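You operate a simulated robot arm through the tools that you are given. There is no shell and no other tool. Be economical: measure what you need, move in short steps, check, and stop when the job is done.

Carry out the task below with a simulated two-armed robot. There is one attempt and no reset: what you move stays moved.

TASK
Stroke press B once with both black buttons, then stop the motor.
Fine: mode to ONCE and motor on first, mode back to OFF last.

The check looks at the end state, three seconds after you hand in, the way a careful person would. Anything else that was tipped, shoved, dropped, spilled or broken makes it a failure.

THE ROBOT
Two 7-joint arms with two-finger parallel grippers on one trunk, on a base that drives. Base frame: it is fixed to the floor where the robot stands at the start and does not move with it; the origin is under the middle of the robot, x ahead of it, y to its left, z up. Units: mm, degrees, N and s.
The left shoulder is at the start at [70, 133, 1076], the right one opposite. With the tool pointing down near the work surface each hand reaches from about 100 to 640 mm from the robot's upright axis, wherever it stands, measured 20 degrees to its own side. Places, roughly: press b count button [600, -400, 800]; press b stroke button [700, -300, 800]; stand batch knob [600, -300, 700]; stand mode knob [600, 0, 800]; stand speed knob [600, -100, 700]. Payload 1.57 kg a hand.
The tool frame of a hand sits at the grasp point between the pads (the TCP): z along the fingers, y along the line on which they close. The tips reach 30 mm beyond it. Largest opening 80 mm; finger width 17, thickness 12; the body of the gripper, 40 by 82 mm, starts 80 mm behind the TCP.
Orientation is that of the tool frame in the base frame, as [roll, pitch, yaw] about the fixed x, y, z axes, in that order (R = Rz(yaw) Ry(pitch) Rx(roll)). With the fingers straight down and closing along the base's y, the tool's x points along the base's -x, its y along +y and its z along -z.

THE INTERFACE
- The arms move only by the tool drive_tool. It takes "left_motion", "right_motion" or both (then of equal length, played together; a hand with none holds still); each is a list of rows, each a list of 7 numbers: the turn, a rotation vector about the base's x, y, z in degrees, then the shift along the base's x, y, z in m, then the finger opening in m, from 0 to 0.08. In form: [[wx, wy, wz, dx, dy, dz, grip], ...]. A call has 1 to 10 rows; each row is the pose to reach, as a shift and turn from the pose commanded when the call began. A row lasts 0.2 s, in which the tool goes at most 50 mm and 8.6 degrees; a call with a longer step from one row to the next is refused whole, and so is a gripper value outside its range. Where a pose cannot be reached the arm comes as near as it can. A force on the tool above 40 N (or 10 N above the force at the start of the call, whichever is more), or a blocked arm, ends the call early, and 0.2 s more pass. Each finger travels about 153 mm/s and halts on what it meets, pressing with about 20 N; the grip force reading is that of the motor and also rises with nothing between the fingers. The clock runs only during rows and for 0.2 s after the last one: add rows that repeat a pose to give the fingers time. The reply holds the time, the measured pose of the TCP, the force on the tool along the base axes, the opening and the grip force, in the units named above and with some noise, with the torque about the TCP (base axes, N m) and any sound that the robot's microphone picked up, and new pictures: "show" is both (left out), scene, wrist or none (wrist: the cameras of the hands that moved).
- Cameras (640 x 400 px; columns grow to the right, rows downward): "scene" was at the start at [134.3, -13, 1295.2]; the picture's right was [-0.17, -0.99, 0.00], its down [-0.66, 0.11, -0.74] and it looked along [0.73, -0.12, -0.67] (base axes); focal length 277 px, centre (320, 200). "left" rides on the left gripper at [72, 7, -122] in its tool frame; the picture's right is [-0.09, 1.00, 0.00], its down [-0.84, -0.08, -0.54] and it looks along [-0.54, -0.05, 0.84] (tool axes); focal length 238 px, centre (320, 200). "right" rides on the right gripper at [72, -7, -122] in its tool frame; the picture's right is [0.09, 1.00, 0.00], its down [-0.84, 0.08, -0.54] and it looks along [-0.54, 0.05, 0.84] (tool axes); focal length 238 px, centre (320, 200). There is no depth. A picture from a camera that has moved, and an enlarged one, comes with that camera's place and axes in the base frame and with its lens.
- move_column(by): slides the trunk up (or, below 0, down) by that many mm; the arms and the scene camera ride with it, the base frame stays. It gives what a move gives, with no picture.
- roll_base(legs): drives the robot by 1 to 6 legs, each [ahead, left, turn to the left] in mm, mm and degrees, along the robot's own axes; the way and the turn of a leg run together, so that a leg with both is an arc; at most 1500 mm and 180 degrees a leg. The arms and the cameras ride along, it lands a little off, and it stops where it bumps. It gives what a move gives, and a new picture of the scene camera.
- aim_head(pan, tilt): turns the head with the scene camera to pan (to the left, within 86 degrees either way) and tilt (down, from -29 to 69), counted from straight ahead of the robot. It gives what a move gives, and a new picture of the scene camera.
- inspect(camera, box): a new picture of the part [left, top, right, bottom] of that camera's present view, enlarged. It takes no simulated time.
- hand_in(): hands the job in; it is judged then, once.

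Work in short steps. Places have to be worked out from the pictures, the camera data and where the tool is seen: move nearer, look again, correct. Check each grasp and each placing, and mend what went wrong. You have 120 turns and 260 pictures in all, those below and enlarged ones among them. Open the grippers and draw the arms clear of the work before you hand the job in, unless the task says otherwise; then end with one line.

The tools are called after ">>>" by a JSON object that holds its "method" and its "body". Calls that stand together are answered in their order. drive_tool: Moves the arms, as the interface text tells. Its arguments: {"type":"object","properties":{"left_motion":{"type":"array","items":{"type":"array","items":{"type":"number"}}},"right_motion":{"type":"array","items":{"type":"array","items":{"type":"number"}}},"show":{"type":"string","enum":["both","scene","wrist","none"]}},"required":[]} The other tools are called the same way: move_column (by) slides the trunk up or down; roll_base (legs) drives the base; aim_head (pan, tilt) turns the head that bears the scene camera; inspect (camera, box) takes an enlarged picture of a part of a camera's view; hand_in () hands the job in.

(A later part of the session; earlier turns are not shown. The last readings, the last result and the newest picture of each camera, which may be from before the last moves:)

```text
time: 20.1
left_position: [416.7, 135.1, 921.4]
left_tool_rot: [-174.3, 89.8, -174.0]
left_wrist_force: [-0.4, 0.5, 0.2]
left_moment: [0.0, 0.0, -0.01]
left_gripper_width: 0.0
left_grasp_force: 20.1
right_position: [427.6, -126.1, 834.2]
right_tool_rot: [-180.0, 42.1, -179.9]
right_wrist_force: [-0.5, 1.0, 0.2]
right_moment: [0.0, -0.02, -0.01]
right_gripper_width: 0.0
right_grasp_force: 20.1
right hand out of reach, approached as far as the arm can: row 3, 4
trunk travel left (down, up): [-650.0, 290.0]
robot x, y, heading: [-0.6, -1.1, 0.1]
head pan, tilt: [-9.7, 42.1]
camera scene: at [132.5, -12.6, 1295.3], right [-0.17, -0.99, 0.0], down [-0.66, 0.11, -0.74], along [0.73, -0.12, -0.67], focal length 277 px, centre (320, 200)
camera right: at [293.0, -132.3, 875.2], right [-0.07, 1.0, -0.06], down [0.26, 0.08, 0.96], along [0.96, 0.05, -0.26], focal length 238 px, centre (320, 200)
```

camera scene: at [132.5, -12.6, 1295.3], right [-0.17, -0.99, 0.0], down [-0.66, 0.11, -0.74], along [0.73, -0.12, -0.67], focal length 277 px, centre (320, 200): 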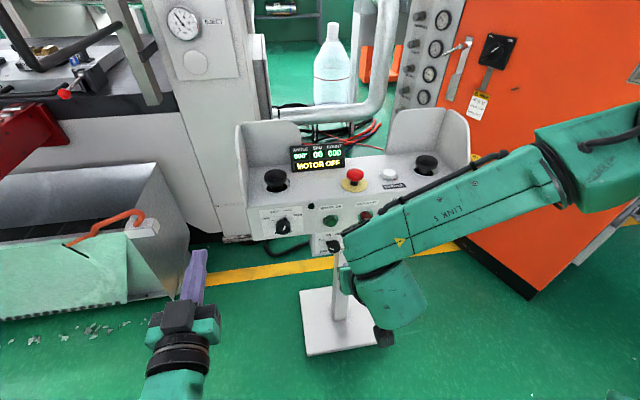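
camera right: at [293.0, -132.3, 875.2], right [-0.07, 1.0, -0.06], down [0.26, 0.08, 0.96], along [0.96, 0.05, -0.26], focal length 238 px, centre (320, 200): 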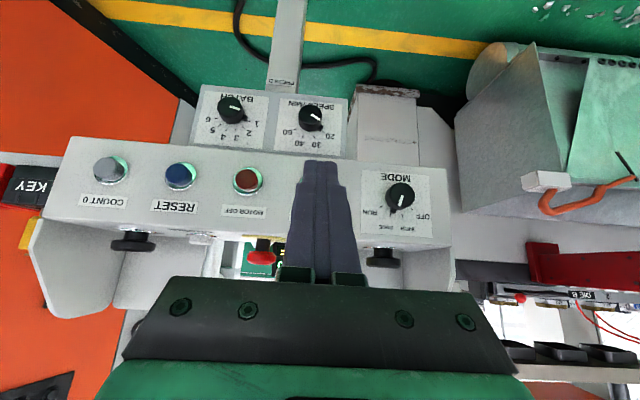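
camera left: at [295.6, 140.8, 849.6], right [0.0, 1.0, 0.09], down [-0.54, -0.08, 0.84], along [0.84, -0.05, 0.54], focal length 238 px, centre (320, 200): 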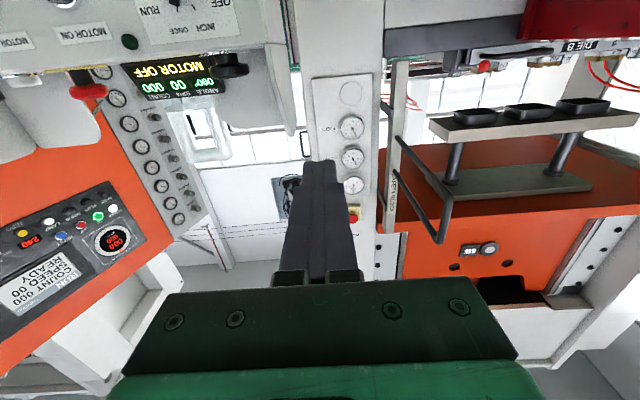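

Right hand is at [428, −126, 834]. I pitch on to horizontal while descending to z 768, x 500.

>>> {"method": "drive_tool", "body": {"right_motion": [[0, -8, 0, 0.01, 0, -0.01, 0], [0, -16, 0, 0.02, 0, -0.02, 0], [0, -24, 0, 0.03, 0, -0.03, 0], [0, -32, 0, 0.04, 0, -0.045, 0], [0, -40, 0, 0.055, 0, -0.055, 0], [0, -48, 0, 0.07, 0, -0.066, 0], [0, -48, 0, 0.07, 0, -0.066, 0]]}}

```text
time: 21.7
left_position: [419.1, 135.4, 919.8]
left_tool_rot: [-178.5, 89.7, -178.3]
left_wrist_force: [-0.4, -1.0, 0.5]
left_moment: [0.01, 0.05, 0.01]
left_gripper_width: 0.0
left_grasp_force: 19.6
right_position: [485.6, -114.0, 978.3]
right_tool_rot: [-178.4, 84.8, -180.0]
right_wrist_force: [0.9, -0.6, -0.1]
right_moment: [0.0, -0.01, 0.0]
right_gripper_width: 0.0
right_grasp_force: 20.1
right hand out of reach, approached as far as the arm can: row 2, 3, 4, 5, 6, 7
trunk travel left (down, up): [-650.0, 290.0]
robot x, y, heading: [-0.8, -3.2, -0.2]
head pan, tilt: [-9.7, 42.1]
camera scene: at [134.4, -12.6, 1295.0], right [-0.17, -0.99, 0.0], down [-0.66, 0.11, -0.74], along [0.73, -0.12, -0.67], focal length 277 px, centre (320, 200)
camera right: at [357.8, -117.1, 917.0], right [0.02, 1.0, -0.09], down [-0.46, 0.09, 0.88], along [0.89, 0.03, 0.46], focal length 238 px, centre (320, 200)
```

scene: 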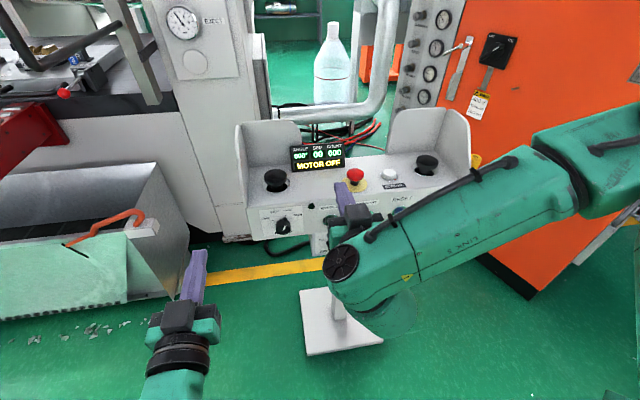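
right: 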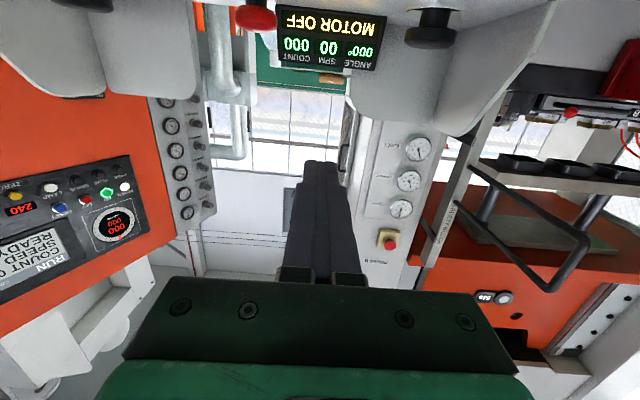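

Pitch beyond about 45° runs into a wrist limit in this arm posture. A 45° approach is sufficient for pressing a button, so I go back to that pitch.

>>> {"method": "drive_tool", "body": {"right_motion": [[0, 8, 0, -0.01, 0, -0.015, 0], [0, 16, 0, -0.02, -0.002, -0.03, 0], [0, 24, 0, -0.03, -0.004, -0.05, 0], [0, 32, 0, -0.04, -0.006, -0.07, 0], [0, 40, 0, -0.04, -0.008, -0.1, 0], [0, 42, 0, -0.03, -0.012, -0.13, 0], [0, 42, 0, -0.01, -0.012, -0.16, 0], [0, 42, 0, 0.02, -0.012, -0.18, 0], [0, 42, 0, 0.05, -0.012, -0.187, 0]]}}

>>> {"method": "inspect", "body": {"camera": "right", "box": [200, 60, 440, 220]}}

```text
time: 23.7
left_position: [417.8, 135.7, 918.7]
left_tool_rot: [179.4, 89.7, 179.8]
left_wrist_force: [0.0, 0.1, -0.2]
left_moment: [0.0, -0.01, 0.0]
left_gripper_width: 0.2
left_grasp_force: 19.8
right_position: [529.1, -134.9, 803.4]
right_tool_rot: [-178.4, 42.7, -180.0]
right_wrist_force: [-0.3, 0.0, 0.4]
right_moment: [-0.01, -0.03, -0.01]
right_gripper_width: 0.0
right_grasp_force: 20.0
right hand out of reach, approached as far as the arm can: row 9
trunk travel left (down, up): [-650.0, 290.0]
robot x, y, heading: [-4.6, 3.2, 0.0]
head pan, tilt: [-9.7, 42.1]
camera scene: at [133.4, -12.9, 1295.2], right [-0.17, -0.99, 0.0], down [-0.66, 0.11, -0.74], along [0.73, -0.12, -0.67], focal length 277 px, centre (320, 200)
camera right: at [394.0, -138.6, 844.3], right [-0.05, 1.0, -0.08], down [0.25, 0.09, 0.96], along [0.97, 0.03, -0.25], focal length 238 px, centre (320, 200)
```

scene: 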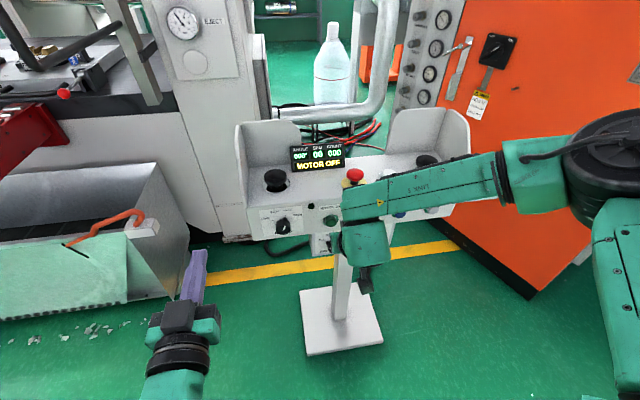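
right: 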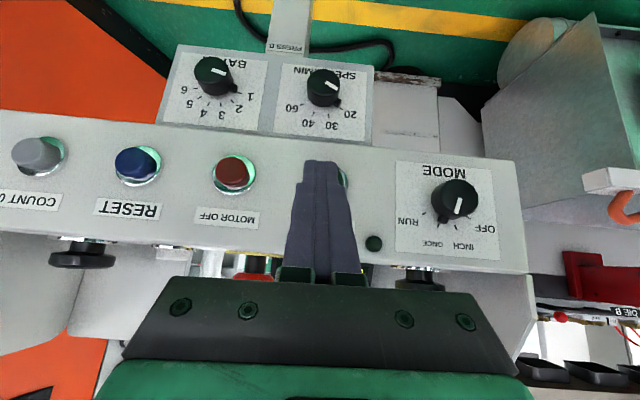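

```text
2.50 times, centred on (320, 140) of right
camera zoom: at [394.0, -138.6, 844.3], right [-0.05, 1.0, -0.08], down [0.25, 0.09, 0.96], along [0.97, 0.03, -0.25], focal length 596 px, centre (320, 350)
```

zoom: 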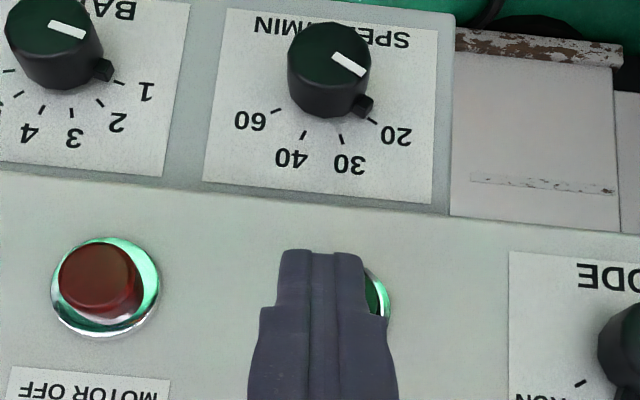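

The right posture is awkward; the mirrored version of the left arm's successful path (from about [473, −100, 1066] tool-down) should work. I go back up to tool-down there.

>>> {"method": "drive_tool", "body": {"right_motion": [[0, 6, 0, -0.03, 0, 0.01, 0], [0, 12, 0, -0.05, 0, 0.04, 0], [0, 18, 0, -0.06, 0, 0.07, 0], [0, 24, 0, -0.06, 0, 0.1, 0], [0, 30, 0, -0.06, 0, 0.13, 0], [0, 36, 0, -0.06, 0, 0.16, 0], [0, 42, 0, -0.06, 0.01, 0.19, 0], [0, 42, 0, -0.06, 0.02, 0.22, 0], [0, 42, 0, -0.06, 0.035, 0.25, 0], [0, 42, 0, -0.06, 0.035, 0.265, 0]]}}

```text
time: 25.9
left_position: [416.7, 135.6, 920.8]
left_tool_rot: [-169.2, 89.8, -169.0]
left_wrist_force: [0.4, 0.0, 0.4]
left_moment: [-0.01, 0.0, -0.01]
left_gripper_width: 0.0
left_grasp_force: 19.8
right_position: [457.2, -115.3, 1052.2]
right_tool_rot: [-178.5, 0.8, -179.9]
right_wrist_force: [0.4, 0.0, 0.5]
right_moment: [0.02, -0.03, -0.03]
right_gripper_width: 0.0
right_grasp_force: 20.3
right hand out of reach, approached as far as the arm can: row 9, 10
trunk travel left (down, up): [-650.0, 290.0]
robot x, y, heading: [2.5, -1.7, 0.4]
head pan, tilt: [-9.7, 42.1]
camera scene: at [131.9, -12.2, 1295.3], right [-0.17, -0.99, 0.0], down [-0.66, 0.11, -0.74], along [0.73, -0.12, -0.67], focal length 277 px, centre (320, 200)
camera right: at [382.9, -118.2, 1172.0], right [-0.09, 1.0, -0.03], down [0.83, 0.09, 0.55], along [0.55, 0.03, -0.83], focal length 238 px, centre (320, 200)
```

scene: 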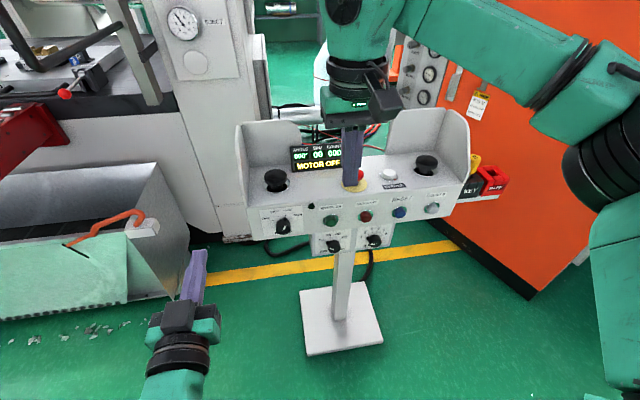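
right: 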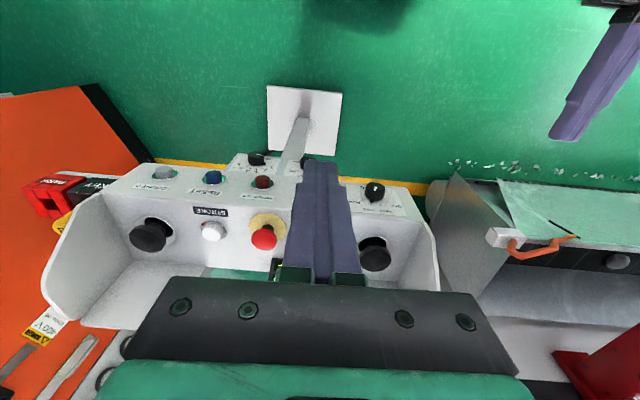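

At the mirrored start pose. I now run the mirror of the left arm's pitching path.

>>> {"method": "drive_tool", "body": {"right_motion": [[0, -8.5, 0, -0.015, 0, -0.01, 0], [0, -17, 0, -0.03, 0, -0.02, 0], [0, -25.5, 0, -0.04, 0.01, -0.04, 0], [0, -34, 0, -0.05, 0.02, -0.06, 0], [0, -42.5, 0, -0.06, 0.03, -0.08, 0], [0, -51, 0, -0.06, 0.04, -0.1, 0], [0, -59.5, 0, -0.06, 0.05, -0.12, 0], [0, -68, 0, -0.06, 0.06, -0.14, 0], [0, -76, 0, -0.06, 0.07, -0.16, 0], [0, -84, 0, -0.06, 0.08, -0.18, 0]], "show": "scene"}}

```text
time: 28.1
left_position: [416.0, 136.5, 919.5]
left_tool_rot: [-171.0, 89.7, -170.7]
left_wrist_force: [0.0, -0.3, -0.3]
left_moment: [0.01, 0.01, 0.01]
left_gripper_width: 0.0
left_grasp_force: 19.7
right_position: [434.8, -94.3, 946.5]
right_tool_rot: [-178.6, 80.3, 179.6]
right_wrist_force: [-0.9, 0.4, 0.5]
right_moment: [0.0, 0.0, 0.0]
right_gripper_width: 0.0
right_grasp_force: 19.0
right hand out of reach, approached as far as the arm can: row 8, 9, 10
trunk travel left (down, up): [-650.0, 290.0]
robot x, y, heading: [0.8, 3.6, -0.2]
head pan, tilt: [-9.7, 42.1]
camera scene: at [132.7, -12.1, 1295.3], right [-0.17, -0.99, 0.0], down [-0.66, 0.11, -0.74], along [0.73, -0.12, -0.67], focal length 277 px, centre (320, 200)
```

scene: 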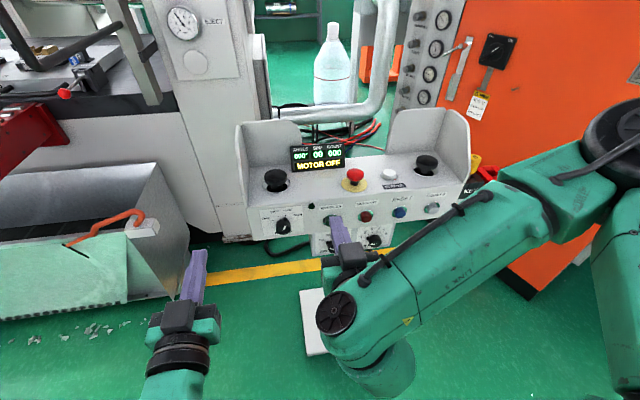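

The elbow-up posture of the right arm keeps failing at full pitch. Better: restore the right hand to tool-down for its mushroom button, and shift the base to the right so the left arm (whose posture works) can reach both motor buttons.

>>> {"method": "drive_tool", "body": {"right_motion": [[0, 8, 0, 0, -0.01, 0.02, 0], [0, 16, 0, 0, -0.02, 0.04, 0], [0, 24, 0, 0, -0.03, 0.06, 0], [0, 32, 0, 0, -0.04, 0.08, 0], [0, 40, 0, 0, -0.06, 0.1, 0], [0, 48, 0, 0, -0.08, 0.12, 0], [0, 56, 0, 0, -0.1, 0.13, 0], [0, 64, 0, 0, -0.13, 0.13, 0], [0, 72, 0, 0, -0.16, 0.13, 0], [0, 80, 0, 0, -0.19, 0.13, 0]], "show": "none"}}

>>> {"method": "roll_base", "body": {"legs": [[0, -180, 0]]}}

```text
time: 30.3
left_position: [419.0, 135.1, 920.2]
left_tool_rot: [175.2, 89.7, 175.5]
left_wrist_force: [0.1, 0.1, 1.5]
left_moment: [-0.03, -0.01, -0.01]
left_gripper_width: 0.1
left_grasp_force: 20.3
right_position: [433.7, -288.8, 1075.4]
right_tool_rot: [-178.4, -0.1, -180.0]
right_wrist_force: [0.3, -1.0, 0.2]
right_moment: [0.01, 0.0, -0.01]
right_gripper_width: 0.0
right_grasp_force: 20.0
trunk travel left (down, up): [-650.0, 290.0]
robot x, y, heading: [-2.2, 1.9, 0.2]
head pan, tilt: [-9.7, 42.1]
```

```text
time: 31.8
left_position: [417.4, -44.3, 919.9]
left_tool_rot: [-175.9, 89.6, -175.6]
left_wrist_force: [0.1, 0.8, 0.0]
left_moment: [0.02, 0.01, 0.01]
left_gripper_width: 0.0
left_grasp_force: 19.7
right_position: [434.0, -467.3, 1077.1]
right_tool_rot: [-178.3, 0.1, -180.0]
right_wrist_force: [-0.9, 0.4, -0.2]
right_moment: [0.04, 0.0, 0.01]
right_gripper_width: 0.0
right_grasp_force: 19.9
trunk travel left (down, up): [-650.0, 290.0]
robot x, y, heading: [1.7, -179.4, 0.2]
head pan, tilt: [-9.7, 42.1]
camera scene: at [133.7, -191.9, 1295.2], right [-0.17, -0.99, 0.0], down [-0.66, 0.11, -0.74], along [0.73, -0.12, -0.67], focal length 277 px, centre (320, 200)
```

scene: 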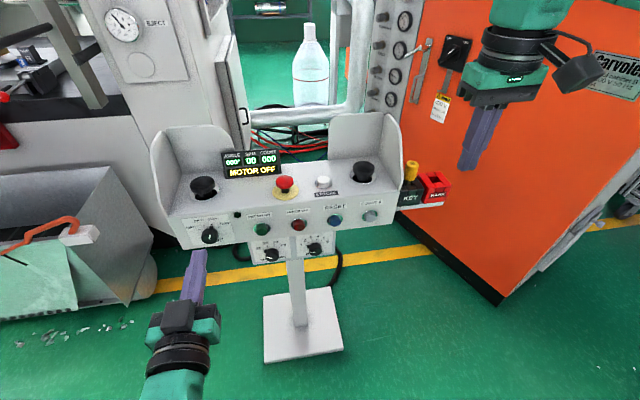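

Base moved 180 mm right. MOTOR ON refits to about [617, −127, 771], MOTOR OFF about y −215. I bring the left hand's closed tips in front of MOTOR ON.

>>> {"method": "drive_tool", "body": {"left_motion": [[0, 0, 0, 0.0, -0.02, -0.03, 0], [0, 0, 0, 0.02, -0.04, -0.06, 0], [0, 0, 0, 0.04, -0.06, -0.09, 0], [0, 0, 0, 0.06, -0.08, -0.12, 0], [0, 0, 0, 0.09, -0.083, -0.15, 0], [0, 0, 0, 0.12, -0.083, -0.15, 0], [0, 0, 0, 0.14, -0.083, -0.15, 0]]}}

>>> {"method": "inspect", "body": {"camera": "left", "box": [200, 60, 440, 220]}}

>>> {"method": "inspect", "body": {"camera": "scene", "box": [200, 190, 320, 270]}}

```text
time: 33.4
left_position: [558.0, -128.0, 768.5]
left_tool_rot: [172.5, 89.7, 172.7]
left_wrist_force: [-0.2, 0.8, -0.5]
left_moment: [-0.01, 0.0, -0.04]
left_gripper_width: 0.0
left_grasp_force: 19.8
right_position: [436.0, -467.3, 1076.7]
right_tool_rot: [-178.3, 0.2, -180.0]
right_wrist_force: [-0.3, -0.3, 1.1]
right_moment: [-0.04, 0.01, -0.02]
right_gripper_width: 0.1
right_grasp_force: 19.7
trunk travel left (down, up): [-650.0, 290.0]
robot x, y, heading: [-1.1, -180.5, 0.4]
head pan, tilt: [-9.7, 42.1]
camera scene: at [134.4, -192.4, 1295.1], right [-0.17, -0.99, 0.0], down [-0.66, 0.11, -0.74], along [0.73, -0.12, -0.67], focal length 277 px, centre (320, 200)
camera left: at [435.7, -121.1, 698.2], right [0.0, 1.0, 0.09], down [-0.54, -0.08, 0.84], along [0.84, -0.05, 0.54], focal length 238 px, centre (320, 200)
```

scene: 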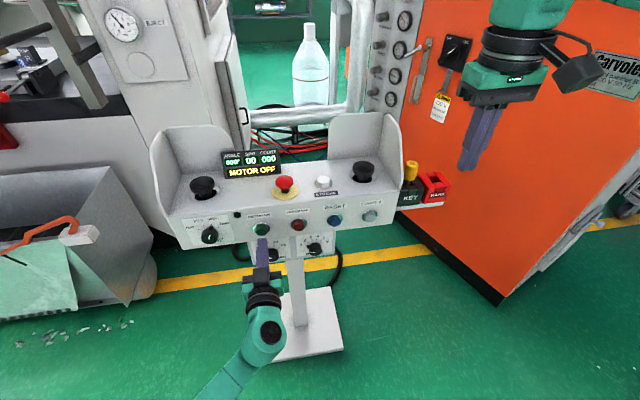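
left: 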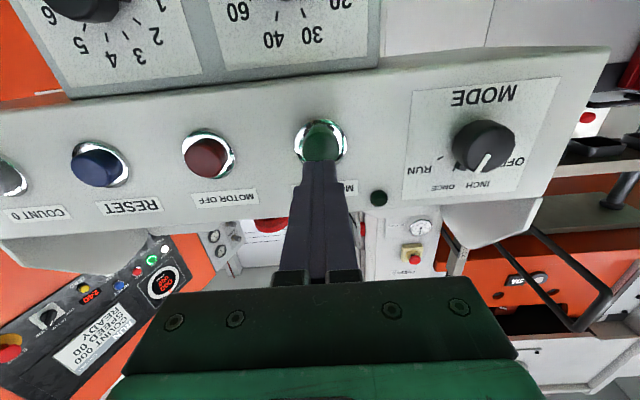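

```text
2.50 times, centred on (320, 140) of left
camera zoom: at [435.7, -121.1, 698.2], right [0.0, 1.0, 0.09], down [-0.54, -0.08, 0.84], along [0.84, -0.05, 0.54], focal length 596 px, centre (320, 350)
```

zoom: 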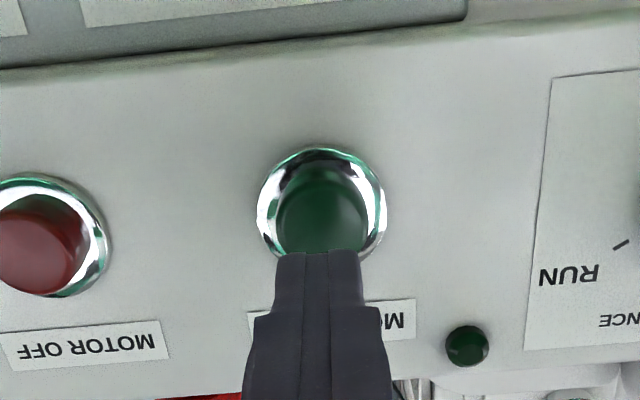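

```text
5.00 times, centred on (260, 230) of scene
camera zoom: at [134.4, -192.4, 1295.1], right [-0.17, -0.99, 0.0], down [-0.66, 0.11, -0.74], along [0.73, -0.12, -0.67], focal length 1385 px, centre (620, 50)
```

zoom: 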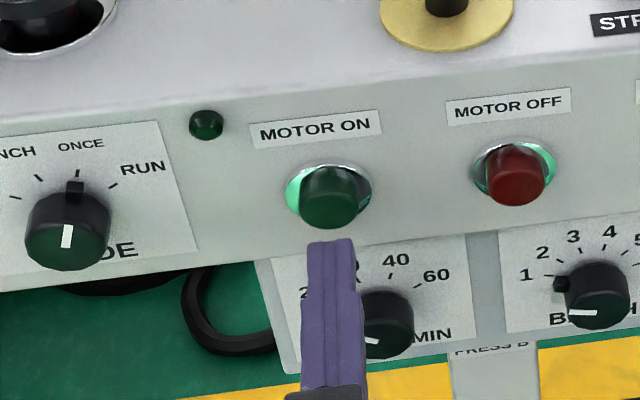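

Fits intersect at button front x ≈ 625, z ≈ 766: aligned. I press forward in small steps and hold briefly.

>>> {"method": "drive_tool", "body": {"left_motion": [[0, 0, 0, 0.015, 0, 0, 0], [0, 0, 0, 0.025, 0, 0, 0], [0, 0, 0, 0.03, 0, 0, 0], [0, 0, 0, 0.035, 0, 0, 0], [0, 0, 0, 0.038, 0, 0, 0], [0, 0, 0, 0.041, 0, 0, 0]]}}

>>> {"method": "inspect", "body": {"camera": "scene", "box": [200, 140, 320, 270]}}

```text
time: 34.8
left_position: [589.0, -126.3, 770.9]
left_tool_rot: [170.1, 89.7, 170.4]
left_wrist_force: [-22.8, 4.4, 7.2]
left_moment: [-0.06, -0.14, 0.18]
left_gripper_width: 0.0
left_grasp_force: 20.4
right_position: [428.2, -464.9, 1079.6]
right_tool_rot: [-178.3, 0.4, -179.9]
right_wrist_force: [1.0, -0.1, -0.4]
right_moment: [-0.03, 0.02, 0.02]
right_gripper_width: 0.1
right_grasp_force: 20.4
trunk travel left (down, up): [-650.0, 290.0]
robot x, y, heading: [-0.0, -182.9, 0.4]
head pan, tilt: [-9.7, 42.1]
heard: click
stopped in row 6 (left hand): the force on the tool passed its limit at 44 N (the readings are from after the stop); the commanded pose is now the measured one
camera scene: at [126.0, -191.0, 1296.2], right [-0.16, -0.99, 0.0], down [-0.66, 0.11, -0.75], along [0.74, -0.12, -0.67], focal length 277 px, centre (320, 200)
camera left: at [467.3, -120.3, 698.9], right [0.0, 1.0, 0.09], down [-0.54, -0.08, 0.84], along [0.84, -0.05, 0.54], focal length 238 px, centre (320, 200)
```

scene: 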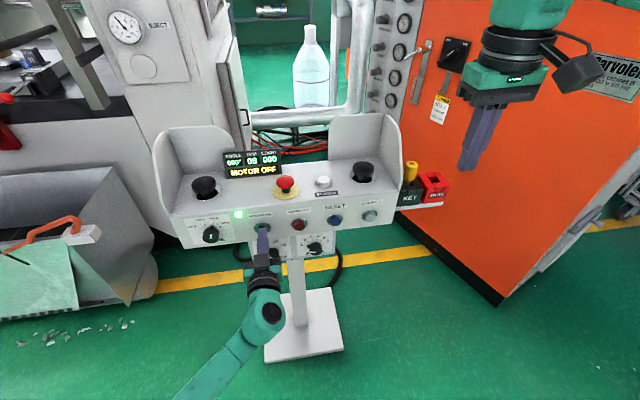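
left: 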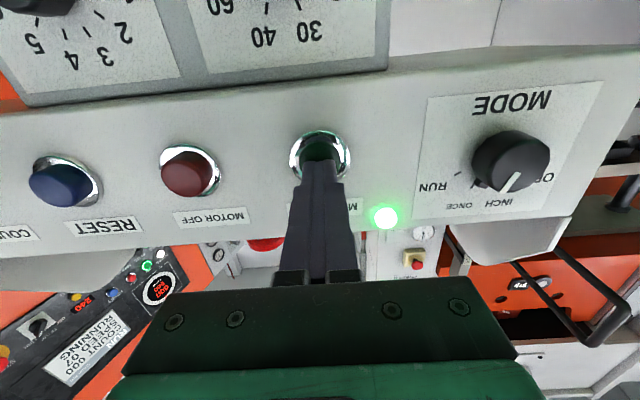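

```text
3.08 times, centred on (260, 205) of scene
camera zoom: at [126.0, -191.0, 1296.2], right [-0.16, -0.99, 0.0], down [-0.66, 0.11, -0.75], along [0.74, -0.12, -0.67], focal length 853 px, centre (505, 185)
```

zoom: 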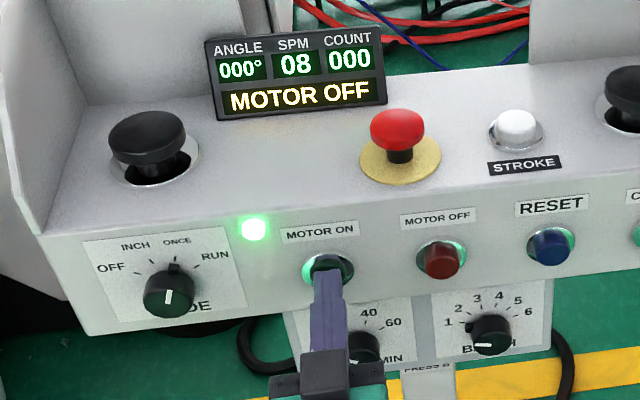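

Click heard, green lamp lit, SPM rising: motor is on. I withdraw the left hand back and up.

>>> {"method": "drive_tool", "body": {"left_motion": [[0, 0, 0, -0.03, 0, 0, 0], [0, 0, 0, -0.07, 0, 0, 0], [0, 0, 0, -0.11, 0.01, 0.01, 0], [0, 0, 0, -0.15, 0.02, 0.03, 0], [0, 0, 0, -0.18, 0.04, 0.06, 0], [0, 0, 0, -0.18, 0.06, 0.1, 0], [0, 0, 0, -0.18, 0.08, 0.14, 0], [0, 0, 0, -0.18, 0.1, 0.17, 0]], "show": "none"}}

>>> {"method": "inspect", "body": {"camera": "scene", "box": [140, 110, 440, 290]}}

```text
time: 36.6
left_position: [415.2, -26.1, 935.4]
left_tool_rot: [169.4, 89.4, 169.6]
left_wrist_force: [-0.2, 0.9, 0.3]
left_moment: [0.04, 0.01, -0.02]
left_gripper_width: 0.0
left_grasp_force: 20.1
right_position: [432.7, -467.0, 1077.1]
right_tool_rot: [-178.3, 0.2, -180.0]
right_wrist_force: [0.5, -0.1, 0.2]
right_moment: [0.01, -0.03, -0.01]
right_gripper_width: 0.1
right_grasp_force: 20.4
trunk travel left (down, up): [-650.0, 290.0]
robot x, y, heading: [-0.0, -182.6, 0.1]
head pan, tilt: [-9.7, 42.1]
```

```text
2.13 times, centred on (290, 200) of scene
camera zoom: at [132.8, -191.7, 1295.2], right [-0.17, -0.99, 0.0], down [-0.66, 0.11, -0.74], along [0.73, -0.12, -0.67], focal length 591 px, centre (384, 200)
```

zoom: 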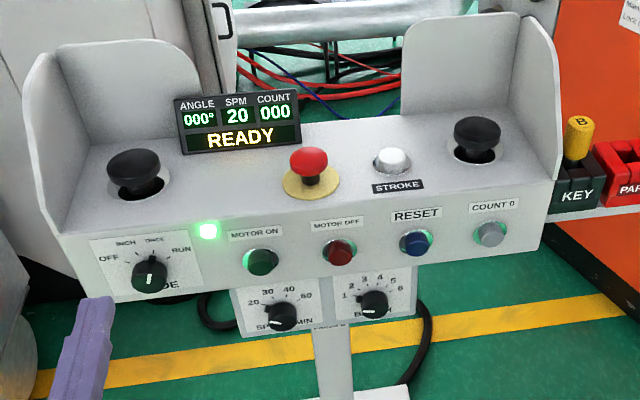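

READY at 20 SPM. I pitch the left hand back to tool-down at z ≈ 1065.

>>> {"method": "drive_tool", "body": {"left_motion": [[0, 8, 0, 0, 0.0, 0.02, 0], [0, 16, 0, 0, 0.0, 0.04, 0], [0, 24, 0, 0, 0.0, 0.06, 0], [0, 32, 0, 0, 0, 0.08, 0], [0, 40, 0, 0.01, 0, 0.1, 0], [0, 48, 0, 0.02, 0, 0.11, 0], [0, 56, 0, 0.03, 0, 0.12, 0], [0, 64, 0, 0.04, 0, 0.13, 0], [0, 72, 0, 0.05, 0, 0.13, 0], [0, 80, 0, 0.055, 0, 0.13, 0]], "show": "none"}}

>>> {"method": "drive_tool", "body": {"left_motion": [[0, 5, 0, 0, 0, 0, 0], [0, 9.6, 0, 0, 0.0, 0, 0]], "show": "both"}}

```text
time: 37.7
left_position: [427.2, 17.3, 965.6]
left_tool_rot: [156.7, 49.0, 165.7]
left_wrist_force: [-0.4, 0.2, -0.1]
left_moment: [-0.03, -0.01, -0.03]
left_gripper_width: 0.0
left_grasp_force: 20.1
left hand out of reach, approached as far as the arm can: row 1, 2, 3, 4, 5
right_position: [436.5, -463.5, 1076.9]
right_tool_rot: [-178.1, 0.0, -179.9]
right_wrist_force: [-0.2, 0.3, -0.9]
right_moment: [-0.01, 0.04, 0.0]
right_gripper_width: 0.0
right_grasp_force: 20.6
trunk travel left (down, up): [-650.0, 290.0]
robot x, y, heading: [1.0, -180.8, 0.2]
head pan, tilt: [-9.7, 42.1]
stopped in row 5 (left hand): the arm was blocked; the commanded pose is now the measured one
```

```text
time: 38.3
left_position: [424.9, 37.9, 963.8]
left_tool_rot: [152.5, 37.5, 165.1]
left_wrist_force: [0.0, 0.9, 0.2]
left_moment: [0.03, 0.01, 0.01]
left_gripper_width: 0.3
left_grasp_force: 19.8
right_position: [434.6, -466.7, 1075.3]
right_tool_rot: [-178.3, 0.1, -179.9]
right_wrist_force: [0.9, 0.2, -0.1]
right_moment: [-0.01, -0.03, -0.01]
right_gripper_width: 0.0
right_grasp_force: 19.8
trunk travel left (down, up): [-650.0, 290.0]
robot x, y, heading: [0.9, -179.0, -0.0]
head pan, tilt: [-9.7, 42.1]
camera scene: at [133.6, -191.5, 1295.1], right [-0.17, -0.99, 0.0], down [-0.66, 0.11, -0.74], along [0.73, -0.12, -0.67], focal length 277 px, centre (320, 200)
camera left: at [291.1, 20.9, 1008.7], right [0.03, 0.91, 0.42], down [0.3, -0.41, 0.86], along [0.95, 0.1, -0.28], focal length 238 px, centre (320, 200)
```

scene: 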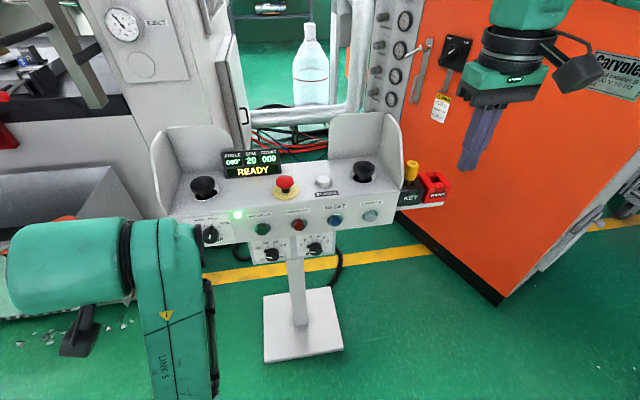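
left: 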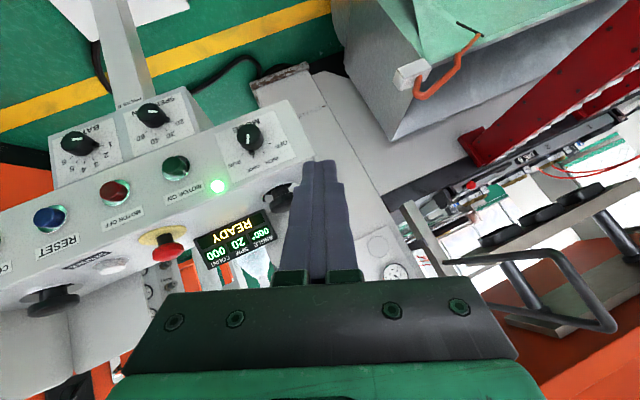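

The arm passed through a flip; nothing was touched. The exact correction to tool-down is a rotation of (−21.5, 39.9, 5.1)°, which I apply while rising.

>>> {"method": "drive_tool", "body": {"left_motion": [[-3.6, 6.65, 0.85, 0, 0, 0.015, 0], [-7.2, 13.3, 1.7, 0, 0, 0.03, 0], [-10.75, 19.95, 2.55, 0.01, 0, 0.045, 0], [-14.3, 26.6, 3.4, 0.02, 0, 0.06, 0], [-17.9, 33.25, 4.25, 0.02, 0, 0.08, 0], [-21.5, 39.9, 5.1, 0.02, 0, 0.1, 0], [-21.5, 39.9, 5.1, 0.02, 0, 0.1, 0]], "show": "none"}}

>>> {"method": "aim_head", "body": {"pan": 0, "tilt": 42}}

```text
time: 38.7
left_position: [432.4, 66.1, 962.8]
left_tool_rot: [150.3, 33.7, 167.3]
left_wrist_force: [-0.2, 0.2, 0.0]
left_moment: [0.0, -0.01, 0.02]
left_gripper_width: 0.0
left_grasp_force: 19.4
left hand out of reach, approached as far as the arm can: row 1
right_position: [435.7, -466.3, 1075.4]
right_tool_rot: [-178.4, 0.0, -180.0]
right_wrist_force: [0.2, 0.7, -1.0]
right_moment: [0.02, 0.03, -0.04]
right_gripper_width: 0.0
right_grasp_force: 20.2
trunk travel left (down, up): [-650.0, 290.0]
robot x, y, heading: [-1.4, -178.3, -0.1]
head pan, tilt: [-9.7, 42.1]
stopped in row 1 (left hand): the arm was blocked; the commanded pose is now the measured one
```

```text
time: 39.4
left_position: [430.8, 62.9, 964.1]
left_tool_rot: [150.3, 33.6, 167.3]
left_wrist_force: [0.0, 0.1, 1.2]
left_moment: [0.0, -0.02, 0.0]
left_gripper_width: 0.0
left_grasp_force: 20.3
right_position: [434.3, -467.4, 1077.2]
right_tool_rot: [-178.3, 0.2, -179.9]
right_wrist_force: [-0.2, 0.0, 0.4]
right_moment: [0.05, -0.03, 0.0]
right_gripper_width: 0.0
right_grasp_force: 20.1
trunk travel left (down, up): [-650.0, 290.0]
robot x, y, heading: [-0.6, -175.6, 0.2]
head pan, tilt: [0.0, 42.0]
camera scene: at [134.2, -178.4, 1295.3], right [0.0, -1.0, 0.0], down [-0.67, 0.0, -0.74], along [0.74, 0.0, -0.67], focal length 277 px, centre (320, 200)
```

scene: 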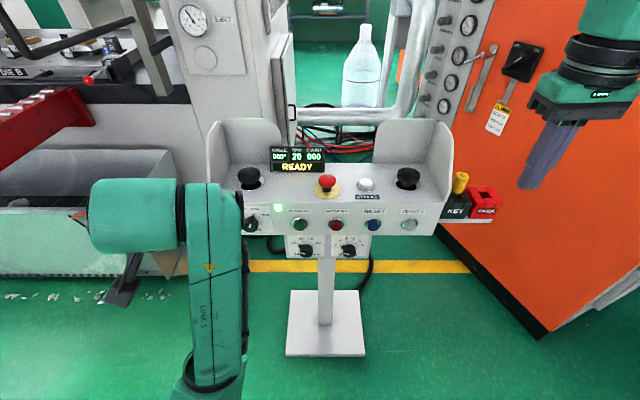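

The step was cut early by arm blocking during a posture change. I retry the levelling more slowly from the new pose without rising.

>>> {"method": "drive_tool", "body": {"left_motion": [[-2.5, 3.6, 0.3, 0.005, 0.005, 0, 0], [-5, 7.2, 0.7, 0.01, 0.01, 0, 0], [-7.5, 10.8, 1, 0.015, 0.015, 0, 0], [-10, 14.4, 1.4, 0.02, 0.02, 0, 0], [-12.5, 18, 1.7, 0.02, 0.02, 0, 0], [-15, 21.6, 2, 0.02, 0.02, 0, 0], [-17.5, 25.2, 2.4, 0.02, 0.02, 0, 0], [-20, 28.8, 2.7, 0.02, 0.02, 0, 0], [-22.5, 32.4, 3, 0.02, 0.02, 0, 0], [-25, 35.8, 3.4, 0.02, 0.02, 0, 0]], "show": "scene"}}

```text
time: 41.6
left_position: [493.3, 127.2, 965.1]
left_tool_rot: [-179.9, 0.2, -180.0]
left_wrist_force: [0.0, -0.3, 0.2]
left_moment: [-0.02, -0.02, 0.02]
left_gripper_width: 0.2
left_grasp_force: 19.9
left hand out of reach, approached as far as the arm can: row 3, 4, 5, 6, 7, 8, 9, 10
right_position: [434.0, -466.8, 1076.4]
right_tool_rot: [-178.3, 0.1, -179.9]
right_wrist_force: [0.1, -0.2, 0.3]
right_moment: [0.02, 0.03, 0.03]
right_gripper_width: 0.1
right_grasp_force: 19.4
trunk travel left (down, up): [-650.0, 290.0]
robot x, y, heading: [-1.8, -180.8, 0.0]
head pan, tilt: [0.0, 42.0]
camera scene: at [134.5, -178.2, 1295.2], right [0.0, -1.0, 0.0], down [-0.67, 0.0, -0.74], along [0.74, 0.0, -0.67], focal length 277 px, centre (320, 200)
```

scene: 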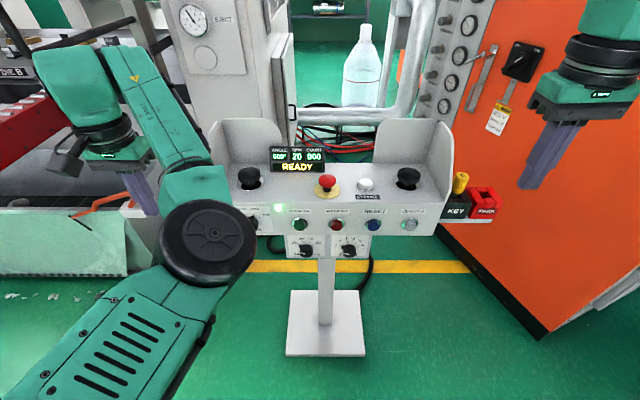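

The left hand is tool-down at [493, 127, 965] with its elbow inside. I line both hands up in y with their mushrooms (y ≈ −5 and −394), still in front of the console.

>>> {"method": "drive_tool", "body": {"left_motion": [[0, 0, 0, -0.01, -0.02, 0.01, 0], [0, 0, 0, -0.02, -0.04, 0.02, 0], [0, 0, 0, -0.02, -0.06, 0.03, 0], [0, 0, 0, -0.02, -0.085, 0.04, 0], [0, 0, 0, -0.02, -0.11, 0.04, 0], [0, 0, 0, -0.02, -0.132, 0.04, 0]], "right_motion": [[0, 0, 0, 0.01, 0.015, -0.01, 0], [0, 0, 0, 0.02, 0.03, -0.02, 0], [0, 0, 0, 0.03, 0.045, -0.03, 0], [0, 0, 0, 0.03, 0.06, -0.045, 0], [0, 0, 0, 0.03, 0.072, -0.06, 0], [0, 0, 0, 0.03, 0.072, -0.07, 0]]}}

```text
time: 43.0
left_position: [557.2, 27.4, 1009.9]
left_tool_rot: [-179.9, 0.1, -179.8]
left_wrist_force: [0.1, -0.4, 0.3]
left_moment: [0.01, -0.02, -0.01]
left_gripper_width: 0.1
left_grasp_force: 19.9
left hand out of reach, approached as far as the arm can: row 1, 2, 3, 4, 5, 6
right_position: [463.3, -396.0, 1006.2]
right_tool_rot: [-178.3, 0.2, -179.9]
right_wrist_force: [0.2, -1.1, 0.2]
right_moment: [-0.02, 0.0, 0.0]
right_gripper_width: 0.0
right_grasp_force: 20.0
trunk travel left (down, up): [-650.0, 290.0]
robot x, y, heading: [-0.9, -178.1, 0.3]
head pan, tilt: [0.0, 42.0]
camera scene: at [134.8, -178.7, 1295.2], right [0.0, -1.0, 0.0], down [-0.67, 0.0, -0.74], along [0.74, 0.0, -0.67], focal length 277 px, centre (320, 200)
camera right: at [392.1, -398.6, 1128.0], right [-0.09, 1.0, -0.03], down [0.84, 0.09, 0.54], along [0.54, 0.03, -0.84], focal length 238 px, centre (320, 200)
camera left: at [484.5, 33.4, 1131.5], right [0.09, 1.0, 0.0], down [0.84, -0.08, 0.54], along [0.54, -0.05, -0.84], focal length 238 px, centre (320, 200)
```

scene: 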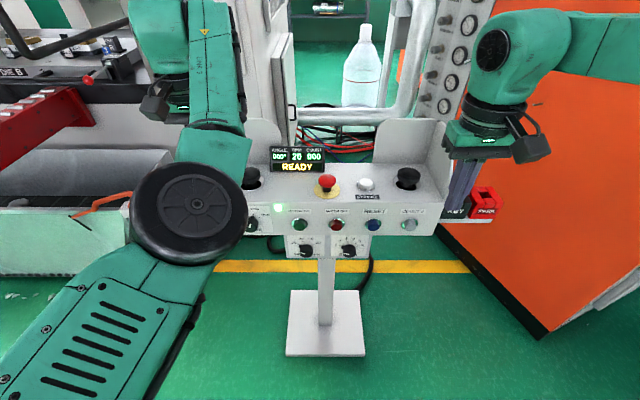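
right: 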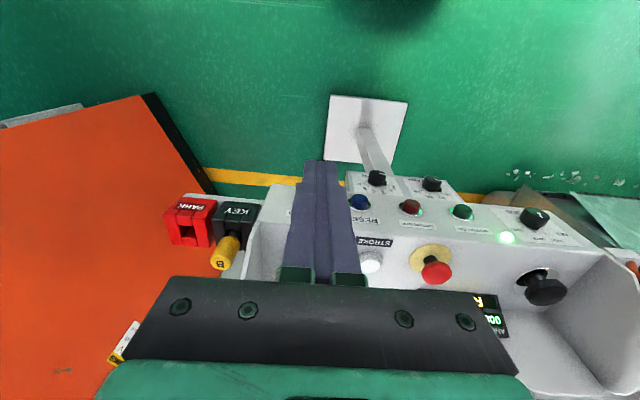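
left: 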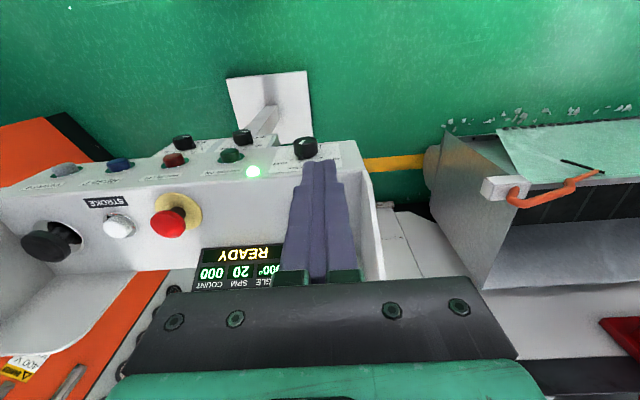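

Mushrooms estimated at about [700, 2, 869] and [705, −401, 869], beyond tool-down reach, so the base must go about 140 mm forward. I first look down to check the base clearance to the stand's foot.

>>> {"method": "aim_head", "body": {"pan": 0, "tilt": 69}}

```text
time: 43.9
left_position: [557.1, 28.0, 1010.8]
left_tool_rot: [179.9, 0.1, -179.9]
left_wrist_force: [0.3, -0.3, 1.0]
left_moment: [0.0, -0.02, -0.02]
left_gripper_width: 0.0
left_grasp_force: 20.0
right_position: [463.4, -394.8, 1006.7]
right_tool_rot: [-178.3, 0.0, -179.8]
right_wrist_force: [0.5, -0.1, -0.2]
right_moment: [-0.02, -0.04, -0.02]
right_gripper_width: 0.0
right_grasp_force: 19.8
trunk travel left (down, up): [-650.0, 290.0]
robot x, y, heading: [-0.6, -177.9, 0.2]
head pan, tilt: [0.0, 68.8]
camera scene: at [107.0, -178.6, 1262.1], right [0.0, -1.0, 0.0], down [-0.93, 0.0, -0.36], along [0.36, 0.0, -0.93], focal length 277 px, centre (320, 200)
```

scene: 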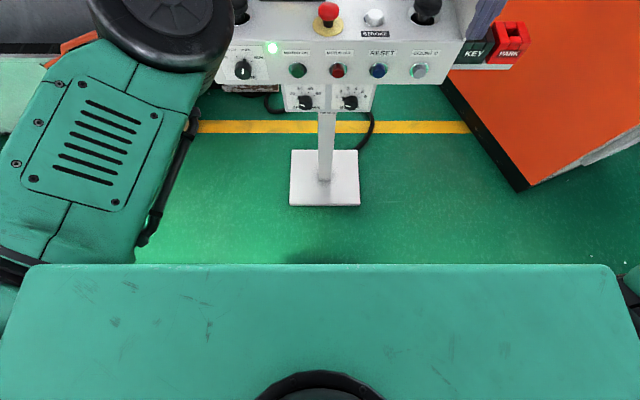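

Foot plate front is at x ≈ 570 and the robot's front is behind x ≈ 280, so there is room. I shift the left hand to y ≈ 2, then drive 130 mm ahead.

>>> {"method": "drive_tool", "body": {"left_motion": [[0, 0, 0, 0.015, -0.013, 0.01, 0], [0, 0, 0, 0.03, -0.026, 0.02, 0], [0, 0, 0, 0.03, -0.026, 0.03, 0]], "right_motion": [[0, 0, 0, 0, 0, 0.01, 0], [0, 0, 0, 0, -0.003, 0.02, 0], [0, 0, 0, 0, -0.006, 0.03, 0]], "show": "none"}}

>>> {"method": "aim_head", "body": {"pan": 0, "tilt": 48}}

```text
time: 44.7
left_position: [587.8, 4.4, 1044.7]
left_tool_rot: [-179.2, 3.5, -179.6]
left_wrist_force: [-0.9, -0.4, 0.3]
left_moment: [0.0, -0.01, 0.0]
left_gripper_width: 0.0
left_grasp_force: 20.4
left hand out of reach, approached as far as the arm can: row 2, 3
right_position: [465.0, -400.4, 1037.1]
right_tool_rot: [-178.4, 0.1, -180.0]
right_wrist_force: [0.0, 0.2, -0.1]
right_moment: [-0.01, 0.04, -0.01]
right_gripper_width: 0.0
right_grasp_force: 19.5
trunk travel left (down, up): [-650.0, 290.0]
robot x, y, heading: [-2.5, -182.0, 0.1]
head pan, tilt: [0.0, 68.8]
```

```text
time: 45.5
left_position: [588.4, 4.6, 1045.1]
left_tool_rot: [-179.3, 3.4, -179.9]
left_wrist_force: [0.4, 0.6, 0.4]
left_moment: [0.02, -0.02, -0.02]
left_gripper_width: 0.0
left_grasp_force: 20.0
right_position: [463.7, -400.5, 1037.2]
right_tool_rot: [-178.3, 0.1, -179.9]
right_wrist_force: [0.4, -0.5, -0.1]
right_moment: [0.01, 0.03, 0.02]
right_gripper_width: 0.0
right_grasp_force: 20.0
trunk travel left (down, up): [-650.0, 290.0]
robot x, y, heading: [1.4, -183.5, -0.1]
head pan, tilt: [0.0, 48.0]
camera scene: at [129.7, -178.2, 1286.7], right [0.0, -1.0, 0.0], down [-0.74, 0.0, -0.67], along [0.67, 0.0, -0.74], focal length 277 px, centre (320, 200)
```

scene: 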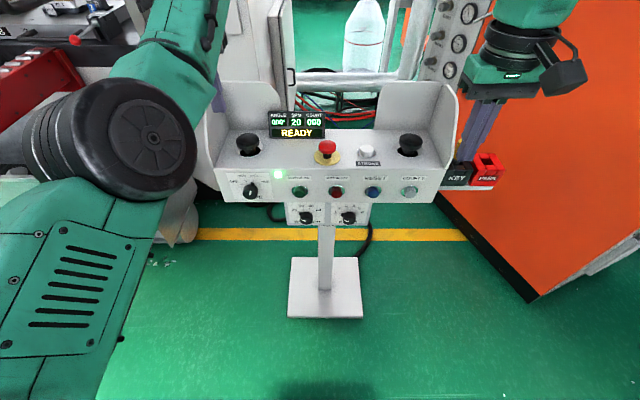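

Driving 110 mm forward puts the left hand above its button at a safe height.

>>> {"method": "roll_base", "body": {"legs": [[110, 0, 0]]}}

>>> {"method": "inspect", "body": {"camera": "left", "box": [0, 0, 640, 400]}}

>>> {"method": "inspect", "body": {"camera": "right", "box": [0, 0, 640, 400]}}

```text
time: 46.7
left_position: [697.5, 5.0, 1046.6]
left_tool_rot: [-179.4, 3.5, -179.7]
left_wrist_force: [-0.7, 1.1, 0.0]
left_moment: [0.03, -0.01, -0.01]
left_gripper_width: 0.0
left_grasp_force: 20.1
right_position: [574.7, -400.5, 1037.1]
right_tool_rot: [-178.3, 0.2, -180.0]
right_wrist_force: [0.2, -0.2, 0.1]
right_moment: [0.0, 0.01, 0.0]
right_gripper_width: 0.1
right_grasp_force: 20.1
trunk travel left (down, up): [-650.0, 290.0]
robot x, y, heading: [112.7, -179.3, 0.0]
head pan, tilt: [0.0, 48.0]
camera scene: at [239.7, -177.9, 1286.9], right [0.0, -1.0, 0.0], down [-0.74, 0.0, -0.67], along [0.67, 0.0, -0.74], focal length 277 px, centre (320, 200)
```

scene: 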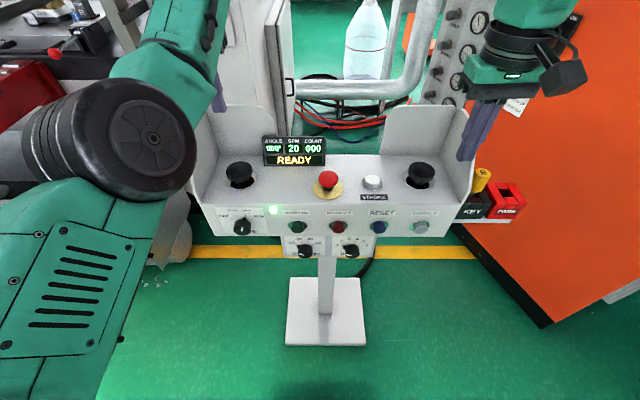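

```text
1.00 times, centred on (320, 200) of left (not enlarged: the box is as wide or as high as the picture)
camera zoom: at [618.7, 13.0, 1163.3], right [0.09, 1.0, -0.01], down [0.8, -0.07, 0.59], along [0.59, -0.06, -0.81], focal length 238 px, centre (320, 200)
```

zoom: 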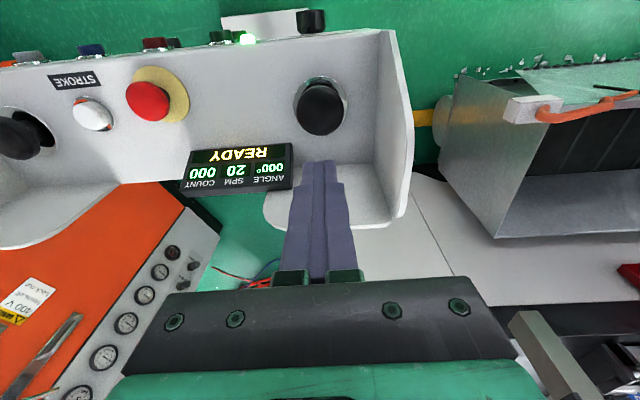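

```text
1.00 times, centred on (320, 200) of right (not enlarged: the box is as wide or as high as the picture)
camera zoom: at [502.2, -403.6, 1158.5], right [-0.09, 1.0, -0.03], down [0.84, 0.09, 0.54], along [0.54, 0.03, -0.84], focal length 238 px, centre (320, 200)
```

zoom: 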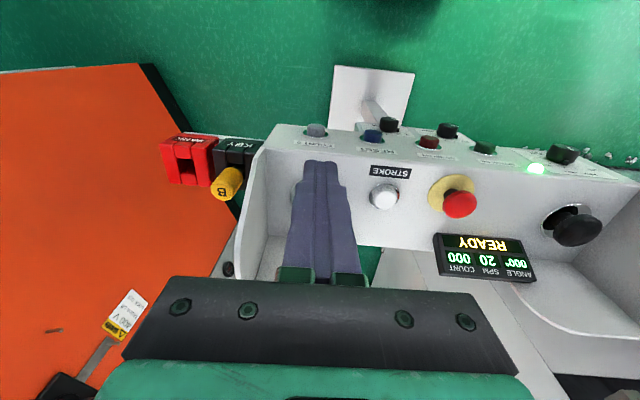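

Both views agree: left mushroom top ≈ [697, 3, 870], right ≈ [698, −401, 870]. I bring both hands down to about 15–20 mm above them.

>>> {"method": "drive_tool", "body": {"left_motion": [[0, 1, 0, 0, 0, -0.015, 0], [0, 2, 0, 0, -0.001, -0.03, 0], [0, 3, 0, 0, -0.002, -0.045, 0], [0, 3.5, 0, 0, -0.002, -0.06, 0], [0, 3.5, 0, 0, -0.002, -0.08, 0], [0, 3.5, 0, 0, -0.002, -0.1, 0], [0, 3.5, 0, 0, -0.002, -0.115, 0], [0, 3.5, 0, 0, -0.002, -0.125, 0]], "right_motion": [[0, 0, 0, 0.03, 0, 0, 0], [0, 0, 0, 0.06, 0, 0, 0], [0, 0, 0, 0.09, 0, 0, 0], [0, 0, 0, 0.123, 0, -0.02, 0], [0, 0, 0, 0.123, 0, -0.05, 0], [0, 0, 0, 0.123, 0, -0.08, 0], [0, 0, 0, 0.123, 0, -0.105, 0], [0, 0, 0, 0.123, 0, -0.115, 0]]}}

```text
time: 48.5
left_position: [698.4, 3.1, 921.0]
left_tool_rot: [-179.3, 0.1, -179.8]
left_wrist_force: [-0.7, -0.4, -0.5]
left_moment: [0.03, 0.02, -0.01]
left_gripper_width: 0.0
left_grasp_force: 20.4
right_position: [666.2, -419.0, 923.7]
right_tool_rot: [-178.2, 0.2, -179.8]
right_wrist_force: [0.0, 0.0, 0.1]
right_moment: [0.01, 0.01, 0.03]
right_gripper_width: 0.3
right_grasp_force: 20.0
right hand out of reach, approached as far as the arm can: row 3, 4, 5, 6, 7, 8
trunk travel left (down, up): [-650.0, 290.0]
robot x, y, heading: [109.2, -180.9, 0.2]
head pan, tilt: [0.0, 48.0]
camera scene: at [240.9, -177.8, 1286.7], right [0.0, -1.0, 0.0], down [-0.74, 0.0, -0.67], along [0.67, 0.0, -0.74], focal length 277 px, centre (320, 200)
camera right: at [593.6, -422.4, 1045.0], right [-0.09, 1.0, -0.03], down [0.83, 0.09, 0.54], along [0.54, 0.03, -0.84], focal length 238 px, centre (320, 200)
camera left: at [627.3, 10.7, 1042.0], right [0.09, 1.0, -0.01], down [0.84, -0.07, 0.54], along [0.54, -0.06, -0.84], focal length 238 px, centre (320, 200)
```

scene: 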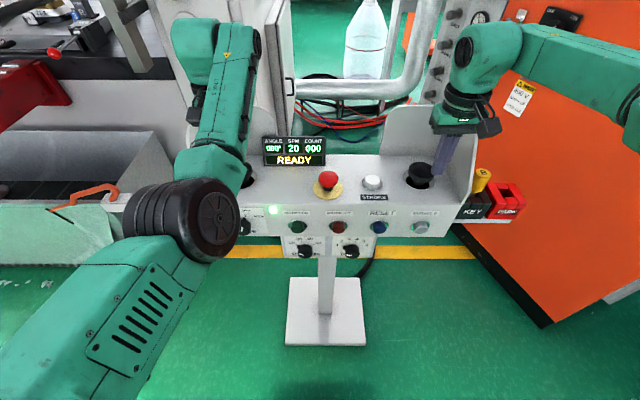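
right: 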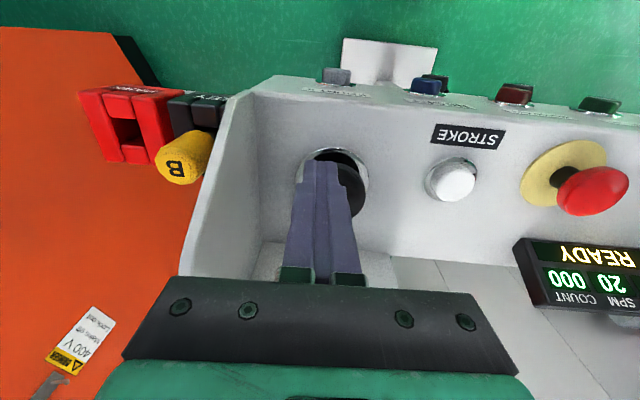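
left: 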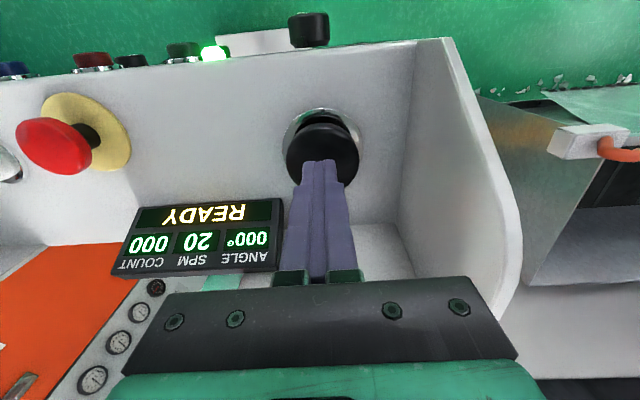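

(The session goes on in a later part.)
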